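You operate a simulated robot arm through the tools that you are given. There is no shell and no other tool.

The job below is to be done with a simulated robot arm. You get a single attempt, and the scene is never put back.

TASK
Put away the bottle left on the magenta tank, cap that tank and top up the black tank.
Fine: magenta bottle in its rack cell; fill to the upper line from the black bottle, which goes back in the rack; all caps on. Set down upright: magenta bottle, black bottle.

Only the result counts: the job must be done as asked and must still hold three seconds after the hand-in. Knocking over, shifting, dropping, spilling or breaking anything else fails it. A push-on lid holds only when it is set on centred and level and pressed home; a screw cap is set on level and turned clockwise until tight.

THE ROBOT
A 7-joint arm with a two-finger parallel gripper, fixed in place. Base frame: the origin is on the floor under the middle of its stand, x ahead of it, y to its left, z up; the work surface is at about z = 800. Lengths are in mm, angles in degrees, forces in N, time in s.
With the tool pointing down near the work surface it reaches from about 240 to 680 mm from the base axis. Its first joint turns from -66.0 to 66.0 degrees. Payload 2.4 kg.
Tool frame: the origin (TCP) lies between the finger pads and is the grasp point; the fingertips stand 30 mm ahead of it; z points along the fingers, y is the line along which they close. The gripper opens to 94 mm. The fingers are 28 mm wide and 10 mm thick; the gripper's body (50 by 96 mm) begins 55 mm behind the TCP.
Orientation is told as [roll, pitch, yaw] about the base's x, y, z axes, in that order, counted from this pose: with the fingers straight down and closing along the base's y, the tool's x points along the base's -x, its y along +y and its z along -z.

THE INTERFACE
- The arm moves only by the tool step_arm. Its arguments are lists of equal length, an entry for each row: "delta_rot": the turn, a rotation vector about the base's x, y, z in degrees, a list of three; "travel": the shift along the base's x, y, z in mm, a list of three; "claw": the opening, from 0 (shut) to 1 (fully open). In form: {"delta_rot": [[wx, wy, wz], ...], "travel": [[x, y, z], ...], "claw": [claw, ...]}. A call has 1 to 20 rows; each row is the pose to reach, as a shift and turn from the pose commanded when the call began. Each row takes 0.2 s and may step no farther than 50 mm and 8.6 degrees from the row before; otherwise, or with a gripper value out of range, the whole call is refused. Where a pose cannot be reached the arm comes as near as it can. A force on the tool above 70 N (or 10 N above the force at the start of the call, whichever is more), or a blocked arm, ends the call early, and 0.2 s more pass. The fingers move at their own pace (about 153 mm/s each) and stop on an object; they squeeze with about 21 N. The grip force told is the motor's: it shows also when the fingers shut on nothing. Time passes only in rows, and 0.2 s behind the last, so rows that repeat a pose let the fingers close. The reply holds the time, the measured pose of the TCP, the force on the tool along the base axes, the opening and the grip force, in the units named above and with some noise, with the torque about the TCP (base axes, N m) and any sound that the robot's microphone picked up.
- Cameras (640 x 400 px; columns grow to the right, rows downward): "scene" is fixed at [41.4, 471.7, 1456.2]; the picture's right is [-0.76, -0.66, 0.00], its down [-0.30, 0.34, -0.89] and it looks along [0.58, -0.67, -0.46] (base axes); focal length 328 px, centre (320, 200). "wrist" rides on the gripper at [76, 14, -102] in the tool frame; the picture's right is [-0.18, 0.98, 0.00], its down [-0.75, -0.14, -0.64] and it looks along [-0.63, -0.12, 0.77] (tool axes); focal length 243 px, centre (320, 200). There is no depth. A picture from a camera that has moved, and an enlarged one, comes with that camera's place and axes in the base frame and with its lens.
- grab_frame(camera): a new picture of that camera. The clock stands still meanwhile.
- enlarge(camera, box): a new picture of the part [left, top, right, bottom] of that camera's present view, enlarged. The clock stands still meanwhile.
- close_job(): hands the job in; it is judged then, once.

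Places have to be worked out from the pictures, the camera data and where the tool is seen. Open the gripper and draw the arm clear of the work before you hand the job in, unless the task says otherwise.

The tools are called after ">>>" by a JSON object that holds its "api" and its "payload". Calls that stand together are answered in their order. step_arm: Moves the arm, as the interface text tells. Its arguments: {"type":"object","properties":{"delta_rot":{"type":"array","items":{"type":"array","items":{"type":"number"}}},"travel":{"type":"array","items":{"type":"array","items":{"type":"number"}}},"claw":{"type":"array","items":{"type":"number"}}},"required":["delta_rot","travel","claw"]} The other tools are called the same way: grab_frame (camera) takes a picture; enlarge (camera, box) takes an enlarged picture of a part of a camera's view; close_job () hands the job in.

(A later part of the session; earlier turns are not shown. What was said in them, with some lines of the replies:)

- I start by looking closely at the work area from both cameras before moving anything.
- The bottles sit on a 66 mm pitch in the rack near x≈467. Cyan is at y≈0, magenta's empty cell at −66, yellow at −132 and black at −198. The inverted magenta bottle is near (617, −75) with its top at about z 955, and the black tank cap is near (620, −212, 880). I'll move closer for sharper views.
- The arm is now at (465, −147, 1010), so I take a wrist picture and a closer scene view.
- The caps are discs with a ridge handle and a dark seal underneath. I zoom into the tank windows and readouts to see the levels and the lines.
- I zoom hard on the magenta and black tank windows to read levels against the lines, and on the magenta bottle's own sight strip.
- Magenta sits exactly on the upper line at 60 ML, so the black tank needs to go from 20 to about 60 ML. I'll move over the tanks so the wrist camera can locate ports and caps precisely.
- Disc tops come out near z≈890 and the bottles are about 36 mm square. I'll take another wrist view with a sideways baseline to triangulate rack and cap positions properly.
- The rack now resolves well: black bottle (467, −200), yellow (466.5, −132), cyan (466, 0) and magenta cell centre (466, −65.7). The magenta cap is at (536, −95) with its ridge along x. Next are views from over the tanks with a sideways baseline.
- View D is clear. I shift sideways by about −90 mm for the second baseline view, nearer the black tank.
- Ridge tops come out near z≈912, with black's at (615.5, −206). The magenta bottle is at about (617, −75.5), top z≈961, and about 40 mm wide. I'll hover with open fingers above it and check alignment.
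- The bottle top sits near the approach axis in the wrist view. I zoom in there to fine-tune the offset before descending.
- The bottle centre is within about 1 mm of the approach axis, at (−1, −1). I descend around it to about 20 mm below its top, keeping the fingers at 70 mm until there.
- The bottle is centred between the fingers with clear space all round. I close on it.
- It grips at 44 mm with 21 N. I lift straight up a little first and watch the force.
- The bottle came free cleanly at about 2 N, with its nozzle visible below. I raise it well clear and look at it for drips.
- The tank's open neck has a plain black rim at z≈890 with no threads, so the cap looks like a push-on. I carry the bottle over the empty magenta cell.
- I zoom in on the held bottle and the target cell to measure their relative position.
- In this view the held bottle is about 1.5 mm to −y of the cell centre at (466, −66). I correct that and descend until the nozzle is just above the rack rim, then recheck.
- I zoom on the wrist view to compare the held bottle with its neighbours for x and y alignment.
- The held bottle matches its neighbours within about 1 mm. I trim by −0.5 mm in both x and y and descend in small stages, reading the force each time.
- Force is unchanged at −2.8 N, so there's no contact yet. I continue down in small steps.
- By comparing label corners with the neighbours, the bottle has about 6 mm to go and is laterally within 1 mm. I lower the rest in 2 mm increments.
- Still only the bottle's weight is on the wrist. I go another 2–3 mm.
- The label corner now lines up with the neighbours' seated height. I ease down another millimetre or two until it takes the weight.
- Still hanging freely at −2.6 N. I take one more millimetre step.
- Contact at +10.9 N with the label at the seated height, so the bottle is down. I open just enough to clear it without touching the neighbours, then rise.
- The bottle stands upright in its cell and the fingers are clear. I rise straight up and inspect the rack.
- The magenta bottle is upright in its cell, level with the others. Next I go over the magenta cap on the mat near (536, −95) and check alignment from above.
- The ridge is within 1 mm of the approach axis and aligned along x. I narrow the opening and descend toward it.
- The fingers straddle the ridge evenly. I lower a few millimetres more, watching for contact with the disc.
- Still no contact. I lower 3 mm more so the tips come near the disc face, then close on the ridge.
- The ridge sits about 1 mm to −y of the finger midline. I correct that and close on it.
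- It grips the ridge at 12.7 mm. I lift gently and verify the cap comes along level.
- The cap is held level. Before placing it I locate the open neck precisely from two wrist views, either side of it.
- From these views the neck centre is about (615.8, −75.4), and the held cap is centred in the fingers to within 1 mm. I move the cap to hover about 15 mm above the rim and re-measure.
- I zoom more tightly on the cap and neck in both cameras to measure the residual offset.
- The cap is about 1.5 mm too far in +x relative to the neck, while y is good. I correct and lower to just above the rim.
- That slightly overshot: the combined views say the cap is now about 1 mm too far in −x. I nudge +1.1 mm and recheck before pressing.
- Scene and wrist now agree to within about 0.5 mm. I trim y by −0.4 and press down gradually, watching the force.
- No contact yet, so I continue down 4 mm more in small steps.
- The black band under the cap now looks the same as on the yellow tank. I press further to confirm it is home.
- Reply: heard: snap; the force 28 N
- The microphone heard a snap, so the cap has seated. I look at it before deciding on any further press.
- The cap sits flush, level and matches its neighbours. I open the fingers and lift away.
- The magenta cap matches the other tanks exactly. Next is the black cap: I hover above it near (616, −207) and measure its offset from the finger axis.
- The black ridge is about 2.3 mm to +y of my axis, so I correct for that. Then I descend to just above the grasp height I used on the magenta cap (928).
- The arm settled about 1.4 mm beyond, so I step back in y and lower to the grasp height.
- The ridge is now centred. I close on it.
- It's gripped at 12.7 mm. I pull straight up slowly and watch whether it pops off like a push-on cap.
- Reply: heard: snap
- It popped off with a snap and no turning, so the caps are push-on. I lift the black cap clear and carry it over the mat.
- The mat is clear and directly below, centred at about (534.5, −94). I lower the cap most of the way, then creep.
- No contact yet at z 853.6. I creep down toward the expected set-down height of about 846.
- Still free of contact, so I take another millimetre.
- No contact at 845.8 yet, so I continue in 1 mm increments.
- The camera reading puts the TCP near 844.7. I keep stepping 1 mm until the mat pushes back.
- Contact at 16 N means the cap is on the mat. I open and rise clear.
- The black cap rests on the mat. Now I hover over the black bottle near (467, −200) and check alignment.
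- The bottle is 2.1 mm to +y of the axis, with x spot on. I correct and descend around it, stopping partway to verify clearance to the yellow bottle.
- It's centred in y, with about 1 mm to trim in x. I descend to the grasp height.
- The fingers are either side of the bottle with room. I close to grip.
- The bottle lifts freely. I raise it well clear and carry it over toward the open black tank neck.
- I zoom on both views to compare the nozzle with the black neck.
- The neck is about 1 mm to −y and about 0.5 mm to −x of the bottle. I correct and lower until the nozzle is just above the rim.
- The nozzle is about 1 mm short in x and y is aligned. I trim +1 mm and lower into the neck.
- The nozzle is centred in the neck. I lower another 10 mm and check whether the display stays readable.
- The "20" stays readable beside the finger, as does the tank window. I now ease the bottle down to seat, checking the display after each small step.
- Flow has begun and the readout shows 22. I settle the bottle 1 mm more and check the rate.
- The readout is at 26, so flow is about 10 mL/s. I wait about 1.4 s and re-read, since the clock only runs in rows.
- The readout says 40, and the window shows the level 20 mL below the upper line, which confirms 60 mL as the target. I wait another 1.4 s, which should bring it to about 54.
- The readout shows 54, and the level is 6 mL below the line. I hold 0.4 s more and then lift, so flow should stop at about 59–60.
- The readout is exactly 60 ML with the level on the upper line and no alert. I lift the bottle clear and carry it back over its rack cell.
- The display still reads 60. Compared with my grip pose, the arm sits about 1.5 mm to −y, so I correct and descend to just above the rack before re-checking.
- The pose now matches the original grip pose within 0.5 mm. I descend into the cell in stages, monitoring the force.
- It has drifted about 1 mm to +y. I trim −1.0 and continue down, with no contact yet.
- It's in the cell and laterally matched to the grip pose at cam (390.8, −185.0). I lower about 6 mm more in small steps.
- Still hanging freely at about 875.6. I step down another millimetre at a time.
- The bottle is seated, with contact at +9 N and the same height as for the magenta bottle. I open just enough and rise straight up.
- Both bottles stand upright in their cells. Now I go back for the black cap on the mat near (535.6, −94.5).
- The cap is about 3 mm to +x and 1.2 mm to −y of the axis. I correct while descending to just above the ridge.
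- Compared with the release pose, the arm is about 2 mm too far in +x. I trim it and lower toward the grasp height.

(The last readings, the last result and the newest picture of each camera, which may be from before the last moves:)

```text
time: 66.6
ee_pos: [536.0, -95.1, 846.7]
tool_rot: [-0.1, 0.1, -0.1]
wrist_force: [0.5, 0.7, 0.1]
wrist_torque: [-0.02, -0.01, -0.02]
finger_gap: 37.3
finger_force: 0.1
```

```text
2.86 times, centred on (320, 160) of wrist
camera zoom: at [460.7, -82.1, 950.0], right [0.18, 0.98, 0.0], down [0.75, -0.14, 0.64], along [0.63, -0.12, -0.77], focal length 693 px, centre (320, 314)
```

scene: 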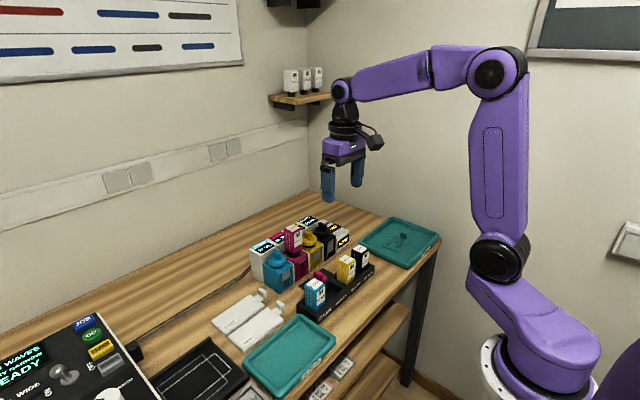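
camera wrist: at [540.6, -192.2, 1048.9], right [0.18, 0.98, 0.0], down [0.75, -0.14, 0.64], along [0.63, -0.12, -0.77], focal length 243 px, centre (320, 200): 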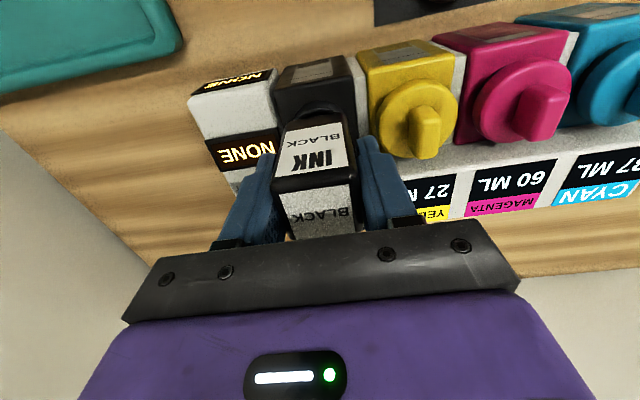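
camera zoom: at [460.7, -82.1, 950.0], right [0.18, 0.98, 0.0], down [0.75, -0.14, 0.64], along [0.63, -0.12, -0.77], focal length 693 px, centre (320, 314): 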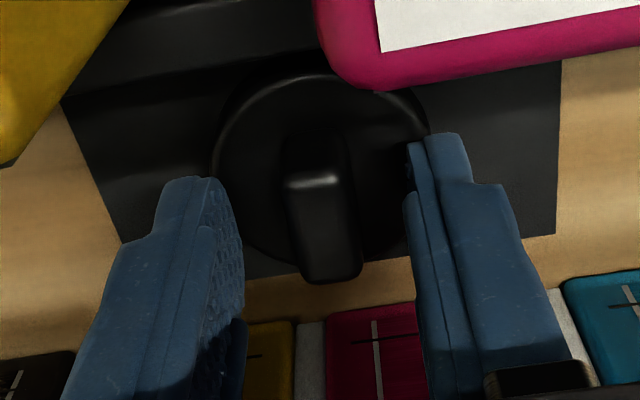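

The ridge is about 1 mm to +y. I correct, lower 1.5 mm and close.

>>> {"api": "step_arm", "payload": {"delta_rot": [[0, 0, 0], [0, 0, 0], [0, 0, 0], [0, 0, 0], [0, 0, 0]], "travel": [[0, 1.0, -0.8], [0, 1.0, -1.5], [0, 1.0, -1.5], [0, 1.0, -1.5], [0, 1.0, -1.5]], "claw": [0.4, 0.3, 0.1, 0.0, 0.0]}}

>>> {"api": "enlarge", "payload": {"camera": "wrist", "box": [240, 90, 400, 230]}}

```text
time: 67.8
ee_pos: [535.9, -93.9, 847.8]
tool_rot: [0.1, 0.0, 0.0]
wrist_force: [-0.5, 0.8, 0.5]
wrist_torque: [0.01, 0.02, 0.0]
finger_gap: 12.7
finger_force: 21.3
```

```text
2.86 times, centred on (320, 160) of wrist
camera zoom: at [460.9, -80.9, 948.7], right [0.18, 0.98, 0.0], down [0.75, -0.14, 0.64], along [0.63, -0.12, -0.77], focal length 693 px, centre (320, 314)
```

zoom: 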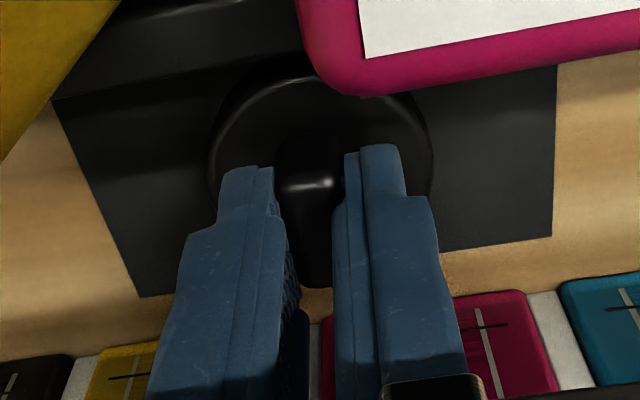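

It's gripped and centred. I lift the cap and carry it to hover above the black neck.

>>> {"api": "step_arm", "payload": {"delta_rot": [[0, 0, 0], [0, 0, 0], [0, 0, 0], [0, 0, 0], [0, 0, 0], [0, 0, 0], [0, 0, 0], [0, 0, 0]], "travel": [[0, 0, 15], [0, 0, 60], [0, 0, 105], [0, 0, 145], [26, -37, 145], [52, -74, 145], [79.5, -111.5, 145], [79.5, -111.5, 145]], "claw": [0.0, 0.0, 0.0, 0.0, 0.0, 0.0, 0.0, 0.0]}}

>>> {"api": "enlarge", "payload": {"camera": "wrist", "box": [240, 60, 400, 200]}}

>>> {"api": "enlarge", "payload": {"camera": "scene", "box": [305, 190, 365, 250]}}

```text
time: 69.6
ee_pos: [612.5, -207.3, 990.7]
tool_rot: [0.0, 0.0, 0.1]
wrist_force: [0.4, -0.2, 0.0]
wrist_torque: [-0.01, -0.01, -0.01]
finger_gap: 12.5
finger_force: 20.4
```

```text
2.86 times, centred on (320, 130) of wrist
camera zoom: at [537.8, -193.9, 1093.8], right [0.18, 0.98, 0.0], down [0.75, -0.14, 0.64], along [0.63, -0.12, -0.77], focal length 693 px, centre (320, 400)
```

zoom: 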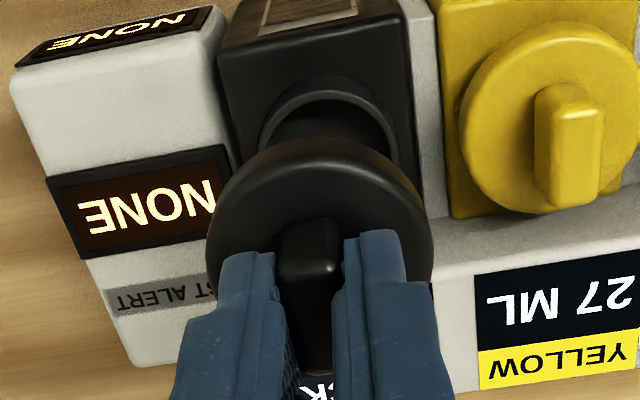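

```text
6.67 times, centred on (335, 220) of scene
camera zoom: at [41.5, 471.6, 1456.2], right [-0.76, -0.66, 0.0], down [-0.3, 0.34, -0.89], along [0.58, -0.67, -0.46], focal length 2187 px, centre (220, 67)
```

zoom: 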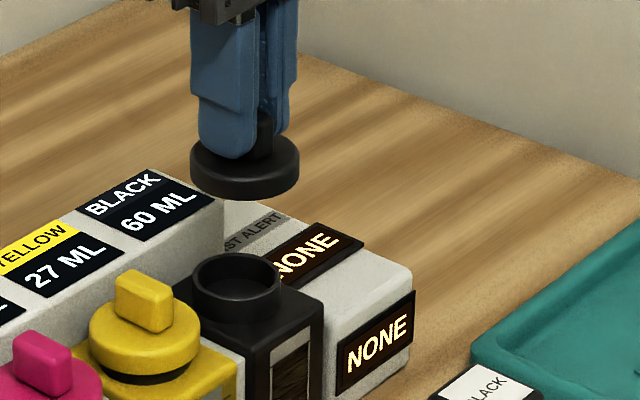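

The arm settled short, at cam (537.8, −193.9), while the seated pose corresponds to about (540.6, −191.9). I shift accordingly and lower to hover just above the rim.

>>> {"api": "step_arm", "payload": {"delta_rot": [[0, 0, 0], [0, 0, 0], [0, 0, 0], [0, 0, 0]], "travel": [[2.5, 1.8, -10], [2.5, 1.8, -25], [2.5, 1.8, -36], [2.5, 1.8, -36]], "claw": [0.0, 0.0, 0.0, 0.0]}}

>>> {"api": "enlarge", "payload": {"camera": "wrist", "box": [270, 80, 370, 150]}}

>>> {"api": "enlarge", "payload": {"camera": "scene", "box": [315, 210, 355, 250]}}

```text
time: 70.6
ee_pos: [615.8, -204.8, 954.2]
tool_rot: [0.0, 0.0, 0.0]
wrist_force: [-0.9, 0.0, -0.4]
wrist_torque: [0.03, -0.01, 0.01]
finger_gap: 12.8
finger_force: 20.9
```

```text
5.71 times, centred on (320, 115) of wrist
camera zoom: at [541.2, -191.2, 1057.7], right [0.18, 0.98, 0.0], down [0.75, -0.14, 0.64], along [0.63, -0.12, -0.77], focal length 1386 px, centre (320, 686)
```

zoom: 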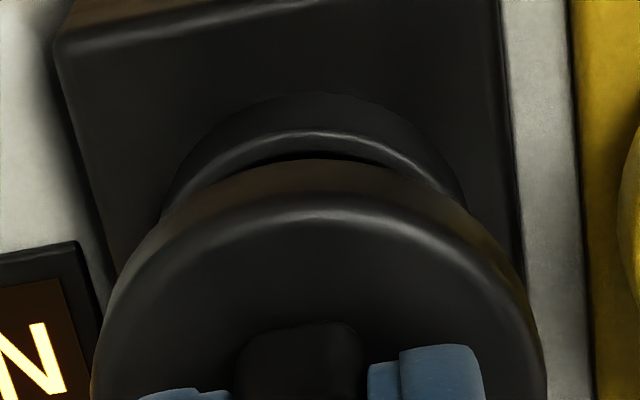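

```text
10.00 times, centred on (335, 230) of scene
camera zoom: at [41.4, 471.7, 1456.2], right [-0.76, -0.66, 0.0], down [-0.3, 0.34, -0.89], along [0.58, -0.67, -0.46], focal length 3281 px, centre (170, -100)
```

zoom: 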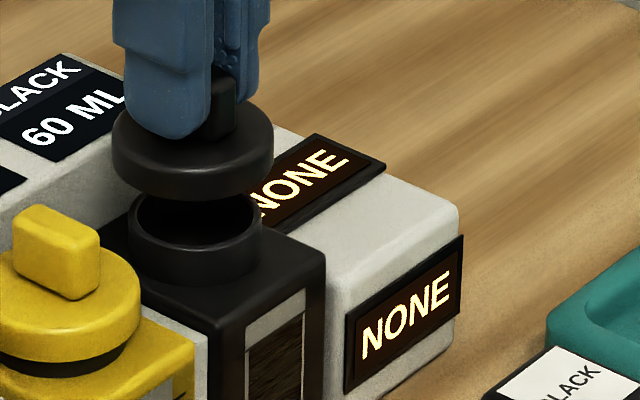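

The cap is about 1 mm in +x of the neck by scene view, and y is nearly aligned. I trim and lower to just above contact.

>>> {"api": "step_arm", "payload": {"delta_rot": [[0, 0, 0], [0, 0, 0], [0, 0, 0]], "travel": [[-0.9, -0.3, -6], [-0.9, -0.3, -12], [-0.9, -0.3, -17]], "claw": [0.0, 0.0, 0.0]}}

>>> {"api": "enlarge", "payload": {"camera": "wrist", "box": [270, 80, 370, 150]}}

>>> {"api": "enlarge", "payload": {"camera": "scene", "box": [315, 215, 355, 255]}}

```text
time: 71.4
ee_pos: [616.1, -203.7, 937.8]
tool_rot: [0.1, -0.1, 0.0]
wrist_force: [1.0, -0.4, -0.7]
wrist_torque: [0.01, -0.01, -0.01]
finger_gap: 13.0
finger_force: 21.1
```

```text
5.71 times, centred on (320, 115) of wrist
camera zoom: at [541.2, -190.7, 1041.5], right [0.18, 0.98, 0.0], down [0.75, -0.14, 0.64], along [0.63, -0.12, -0.77], focal length 1386 px, centre (320, 686)
```

zoom: 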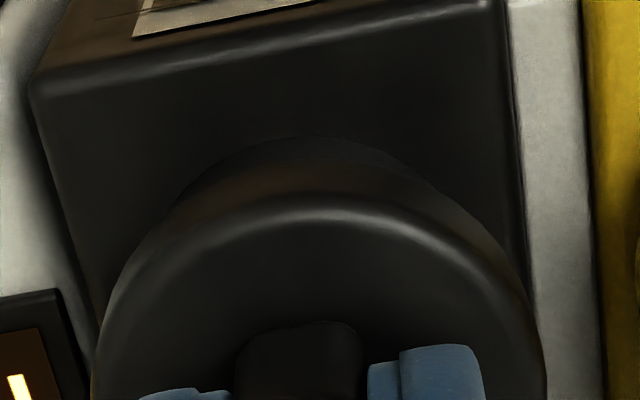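

```text
10.00 times, centred on (335, 235) of scene
camera zoom: at [41.4, 471.7, 1456.2], right [-0.76, -0.66, 0.0], down [-0.3, 0.34, -0.89], along [0.58, -0.67, -0.46], focal length 3281 px, centre (170, -150)
```

zoom: 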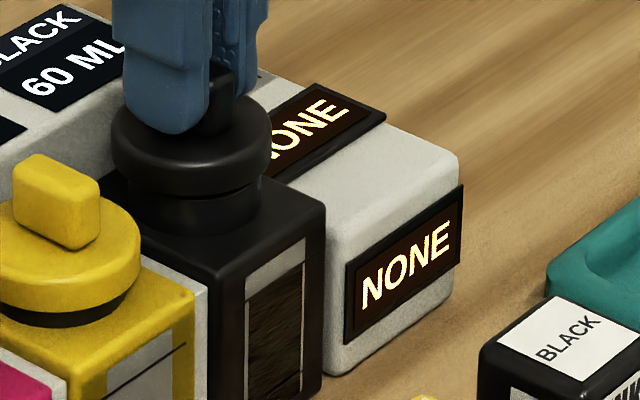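

The arm did not follow the small trim. Both views now say the cap needs about (−1.1, −1.1) mm, so I command it and re-measure.

>>> {"api": "step_arm", "payload": {"delta_rot": [[0, 0, 0], [0, 0, 0], [0, 0, 0]], "travel": [[-1.1, -1.1, 0], [-1.1, -1.1, 0], [-1.1, -1.1, 0]], "claw": [0.0, 0.0, 0.0]}}

>>> {"api": "enlarge", "payload": {"camera": "wrist", "box": [270, 80, 370, 150]}}

>>> {"api": "enlarge", "payload": {"camera": "scene", "box": [315, 215, 355, 255]}}

```text
time: 72.2
ee_pos: [614.8, -206.6, 938.4]
tool_rot: [0.0, 0.0, 0.0]
wrist_force: [-0.2, -0.1, 0.5]
wrist_torque: [0.04, 0.02, -0.05]
finger_gap: 12.6
finger_force: 20.9
```

```text
5.71 times, centred on (320, 115) of wrist
camera zoom: at [539.8, -191.8, 1041.0], right [0.18, 0.98, 0.0], down [0.75, -0.14, 0.64], along [0.63, -0.12, -0.77], focal length 1386 px, centre (320, 686)
```

zoom: 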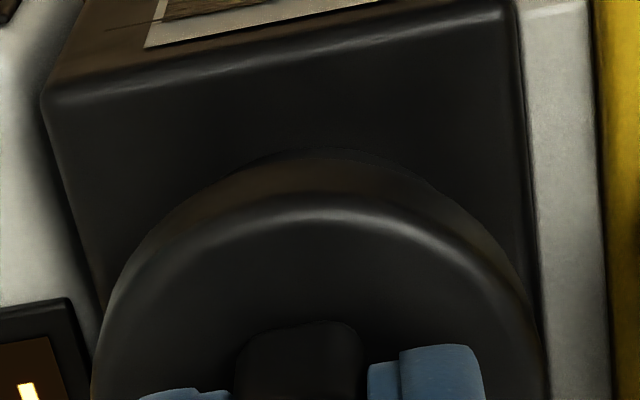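

```text
10.00 times, centred on (335, 235) of scene
camera zoom: at [41.4, 471.7, 1456.2], right [-0.76, -0.66, 0.0], down [-0.3, 0.34, -0.89], along [0.58, -0.67, -0.46], focal length 3281 px, centre (170, -150)
```

zoom: 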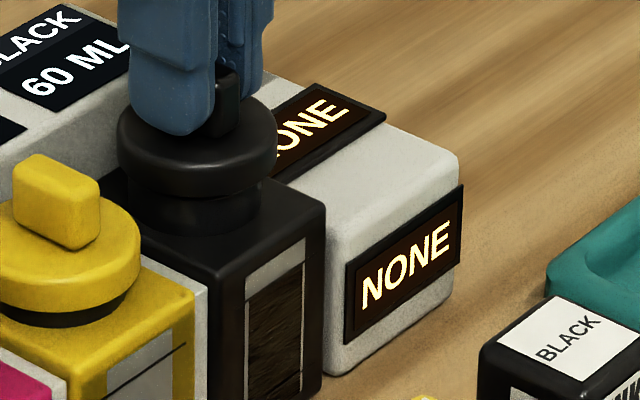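

Both views now show the cap concentric with the neck. I lower to near contact.

>>> {"api": "step_arm", "payload": {"delta_rot": [[0, 0, 0], [0, 0, 0], [0, 0, 0]], "travel": [[0, 0, -2.3], [0, 0, -4.6], [0, 0, -7]], "claw": [0.0, 0.0, 0.0]}}

>>> {"api": "enlarge", "payload": {"camera": "scene", "box": [315, 215, 355, 255]}}

>>> {"api": "enlarge", "payload": {"camera": "wrist", "box": [220, 60, 420, 200]}}

```text
time: 73.0
ee_pos: [615.4, -203.8, 929.9]
tool_rot: [0.0, 0.1, 0.0]
wrist_force: [-0.5, 0.2, -0.3]
wrist_torque: [0.01, 0.01, -0.01]
finger_gap: 12.7
finger_force: 20.8
```

```text
10.00 times, centred on (335, 235) of scene
camera zoom: at [41.4, 471.7, 1456.2], right [-0.76, -0.66, 0.0], down [-0.3, 0.34, -0.89], along [0.58, -0.67, -0.46], focal length 3281 px, centre (170, -150)
```

zoom: 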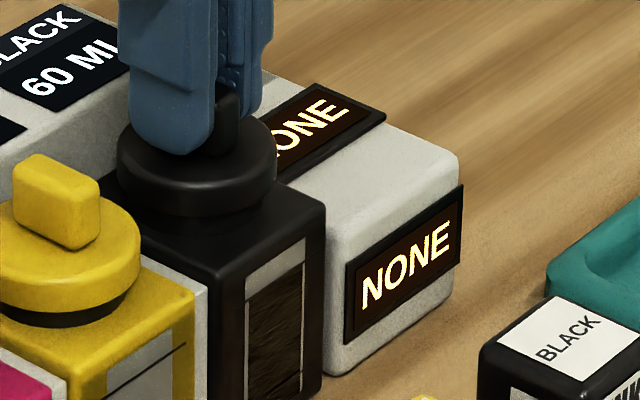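

```text
2.86 times, centred on (320, 130) of wrist
camera zoom: at [540.1, -192.1, 1033.6], right [0.18, 0.98, 0.0], down [0.75, -0.14, 0.64], along [0.63, -0.12, -0.77], focal length 693 px, centre (320, 400)
```

zoom: 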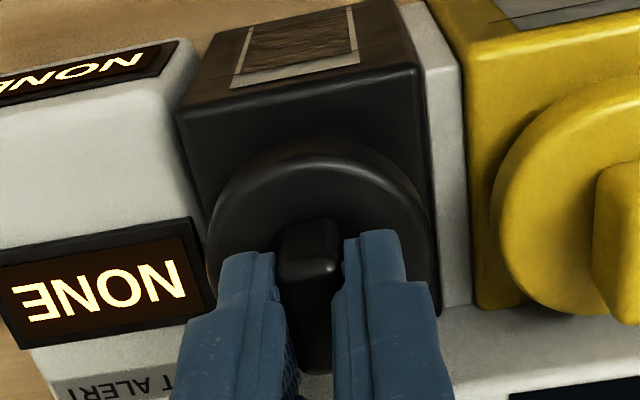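

It's concentric, and no force yet at z≈930. I press the last millimetres and listen for the snap.

>>> {"api": "step_arm", "payload": {"delta_rot": [[0, 0, 0], [0, 0, 0]], "travel": [[0, 0, -1], [0, 0, -2]], "claw": [0.0, 0.0]}}

```text
time: 73.6
ee_pos: [615.8, -206.5, 929.2]
tool_rot: [0.0, 0.0, -0.1]
wrist_force: [-0.2, 0.2, 1.8]
wrist_torque: [0.01, 0.06, 0.0]
finger_gap: 13.0
finger_force: 21.4
```

Force is just starting at 1.8 N. I press another 1–2 mm.

>>> {"api": "step_arm", "payload": {"delta_rot": [[0, 0, 0], [0, 0, 0]], "travel": [[0, 0, -0.8], [0, 0, -1.5]], "claw": [0.0, 0.0]}}

```text
time: 74.2
ee_pos: [616.3, -204.8, 929.2]
tool_rot: [0.1, 0.1, 0.1]
wrist_force: [-9.9, 5.2, 19.9]
wrist_torque: [0.16, 0.41, 0.0]
finger_gap: 12.8
finger_force: 21.3
heard: snap
```

Snap heard, so the black cap is home. I check it looks level and then release.

>>> {"api": "enlarge", "payload": {"camera": "scene", "box": [305, 215, 355, 255]}}

>>> {"api": "step_arm", "payload": {"delta_rot": [[0, 0, 0], [0, 0, 0], [0, 0, 0], [0, 0, 0], [0, 0, 0], [0, 0, 0]], "travel": [[0, 0, 1], [0, 0, 1], [0, 0, 1], [0, 0, 25], [0, 0, 60], [0, 0, 95]], "claw": [0.25, 0.4, 0.4, 0.4, 0.4, 0.4]}}

>>> {"api": "enlarge", "payload": {"camera": "scene", "box": [255, 205, 375, 285]}}

>>> {"api": "enlarge", "payload": {"camera": "wrist", "box": [220, 50, 440, 200]}}

```text
10.00 times, centred on (330, 235) of scene
camera zoom: at [40.7, 471.9, 1456.1], right [-0.76, -0.66, 0.0], down [-0.3, 0.34, -0.89], along [0.58, -0.67, -0.46], focal length 3281 px, centre (220, -150)
```

zoom: 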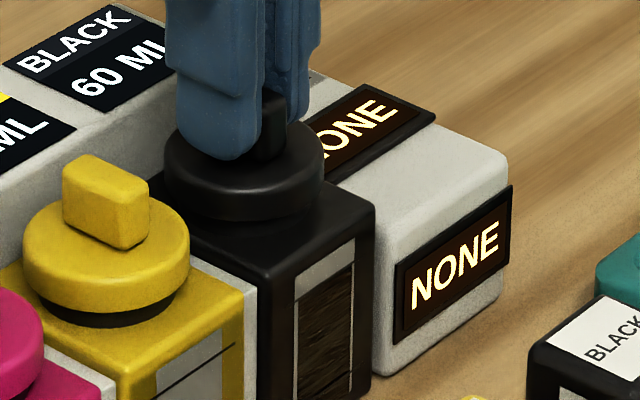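

```text
time: 75.6
ee_pos: [615.4, -204.6, 1022.5]
tool_rot: [0.1, 0.0, -0.1]
wrist_force: [-0.5, 0.2, -0.3]
wrist_torque: [-0.01, 0.02, -0.01]
finger_gap: 37.8
finger_force: 0.1
```

```text
5.00 times, centred on (315, 245) of scene
camera zoom: at [41.4, 471.7, 1456.2], right [-0.76, -0.66, 0.0], down [-0.3, 0.34, -0.89], along [0.58, -0.67, -0.46], focal length 1640 px, centre (345, -25)
```

zoom: 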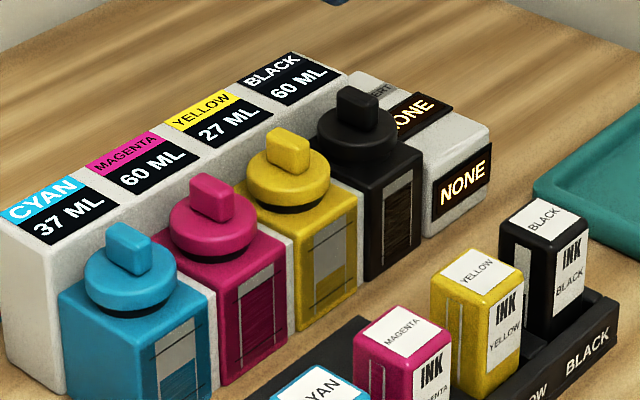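

```text
2.67 times, centred on (330, 125) of wrist
camera zoom: at [539.0, -191.8, 1125.8], right [0.18, 0.98, 0.0], down [0.75, -0.14, 0.64], along [0.63, -0.12, -0.77], focal length 647 px, centre (293, 400)
```

zoom: 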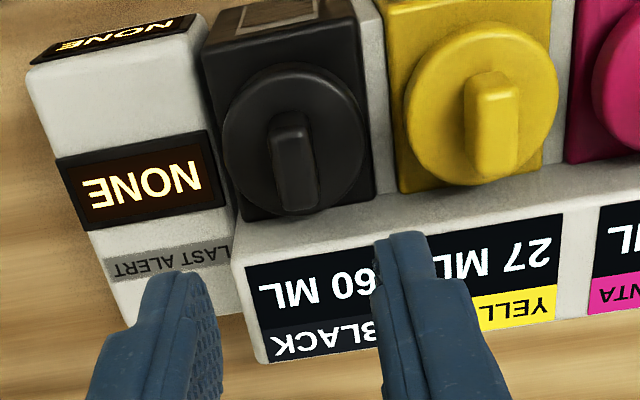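

Both caps are seated, black reads 60 ML and alerts show NONE. I open the gripper, draw the arm up and back, then take a last look.

>>> {"api": "step_arm", "payload": {"delta_rot": [[0, 0, 0], [0, 0, 0], [0, 0, 0], [0, 0, 0], [0, 0, 0], [0, 0, 0], [0, 0, 0]], "travel": [[0, 0, 45], [0, 0, 90], [-35, 20, 120], [-75, 45, 130], [-115, 75, 130], [-150, 105, 130], [-172, 130, 130]], "claw": [0.6, 1, 1, 1, 1, 1, 1]}}

>>> {"api": "grab_frame", "payload": {"camera": "scene"}}

>>> {"api": "enlarge", "payload": {"camera": "scene", "box": [240, 200, 400, 330]}}

>>> {"api": "enlarge", "payload": {"camera": "wrist", "box": [200, 40, 420, 220]}}

```text
refused: row 3 steps farther than a row can; nothing moved
```

```text
taken
```

scene: 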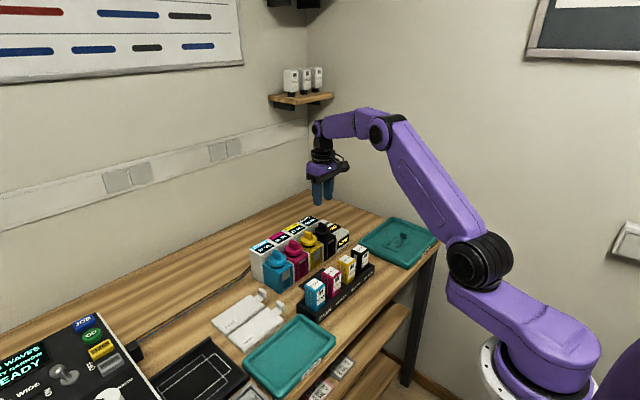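

```text
3.08 times, centred on (320, 265) of scene
camera zoom: at [41.4, 471.7, 1456.2], right [-0.76, -0.66, 0.0], down [-0.3, 0.34, -0.89], along [0.58, -0.67, -0.46], focal length 1009 px, centre (320, 0)
```

zoom: 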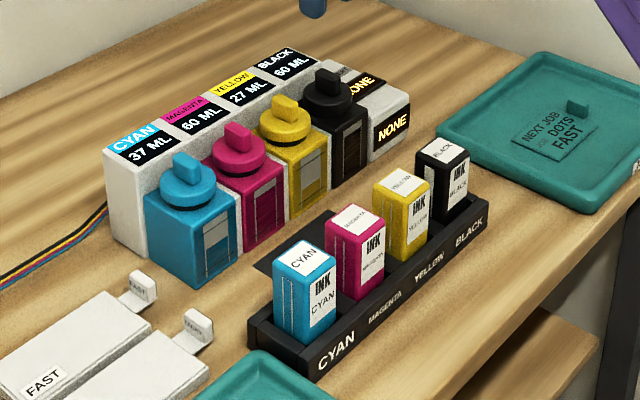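

```text
2.22 times, centred on (310, 130) of wrist
camera zoom: at [539.0, -191.8, 1125.8], right [0.18, 0.98, 0.0], down [0.75, -0.14, 0.64], along [0.63, -0.12, -0.77], focal length 539 px, centre (342, 356)
```

zoom: 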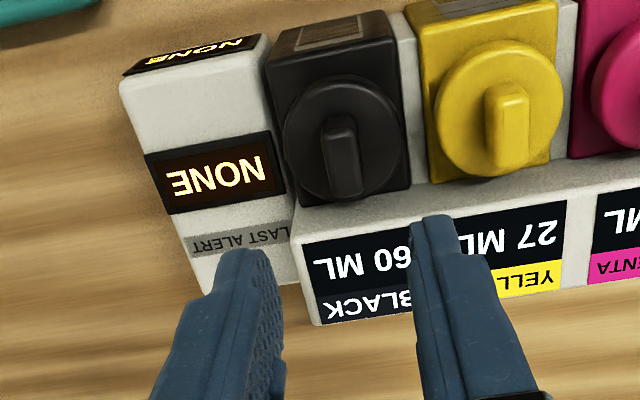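

That retreat was refused because one row was too long, so nothing moved. I repeat it with shorter steps.

>>> {"api": "step_arm", "payload": {"delta_rot": [[0, 0, 0], [0, 0, 0], [0, 0, 0], [0, 0, 0], [0, 0, 0], [0, 0, 0], [0, 0, 0], [0, 0, 0], [0, 0, 0]], "travel": [[0, 0, 40], [0, 0, 80], [0, 0, 115], [-30, 20, 125], [-60, 42, 125], [-90, 64, 125], [-120, 86, 125], [-150, 108, 125], [-170, 128, 125]], "claw": [0.6, 1, 1, 1, 1, 1, 1, 1, 1]}}

>>> {"api": "enlarge", "payload": {"camera": "wrist", "box": [200, 40, 420, 220]}}

>>> {"api": "enlarge", "payload": {"camera": "scene", "box": [240, 200, 400, 330]}}

```text
time: 77.6
ee_pos: [444.5, -76.9, 1146.6]
tool_rot: [0.0, 0.0, -0.1]
wrist_force: [0.7, 0.2, 0.6]
wrist_torque: [-0.02, -0.01, -0.04]
finger_gap: 93.9
finger_force: 0.1
```

```text
2.22 times, centred on (310, 130) of wrist
camera zoom: at [370.1, -64.1, 1249.1], right [0.18, 0.98, 0.0], down [0.75, -0.14, 0.64], along [0.63, -0.12, -0.77], focal length 539 px, centre (342, 356)
```

zoom: 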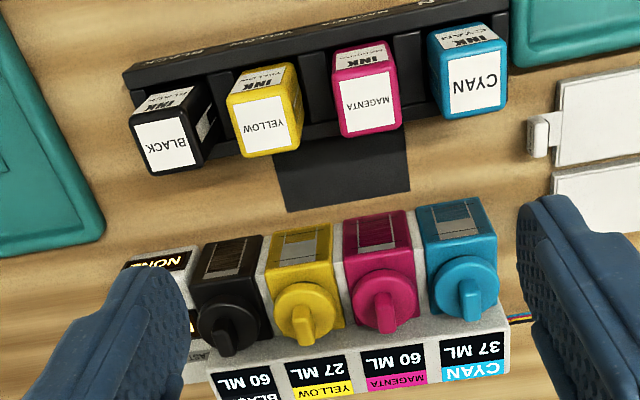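

```text
3.08 times, centred on (320, 265) of scene
camera zoom: at [41.4, 471.7, 1456.2], right [-0.76, -0.66, 0.0], down [-0.3, 0.34, -0.89], along [0.58, -0.67, -0.46], focal length 1009 px, centre (320, 0)
```

zoom: 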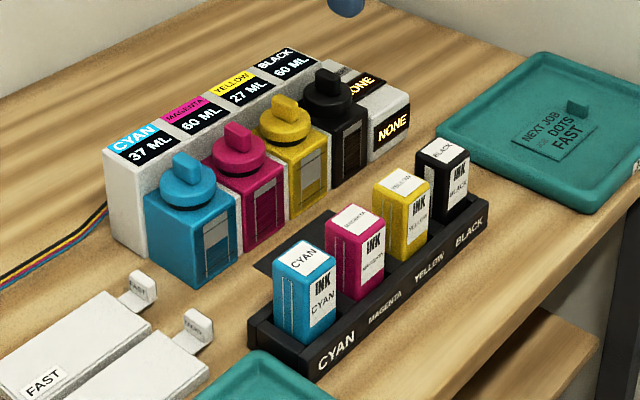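

The final views show all four bottles upright in the rack and all four tank caps on. Magenta and black both read 60 ML at the upper line, there's no alert, the mat is clean and the arm is clear with the gripper open. I hand the job in.

>>> {"api": "close_job", "payload": {}}

```text
The job is handed in.
```

The magenta bottle is back in its rack cell, the magenta tank is capped, and the black tank is filled to its upper line. The job has been handed in, but I haven't seen how it was judged.

- **Magenta:** The bottle lifted off the tank cleanly and stands upright in its cell. The cap snapped on.
- **Black:** The tank went from 20 to 60 ML, with the level on the upper line in the window. The black bottle is upright in its cell, and the cap snapped back on.
- **Everything else:** The last pictures show all four caps on and both alert panels reading NONE. I saw no spills and nothing else shifted. The gripper is open and the arm is drawn clear.
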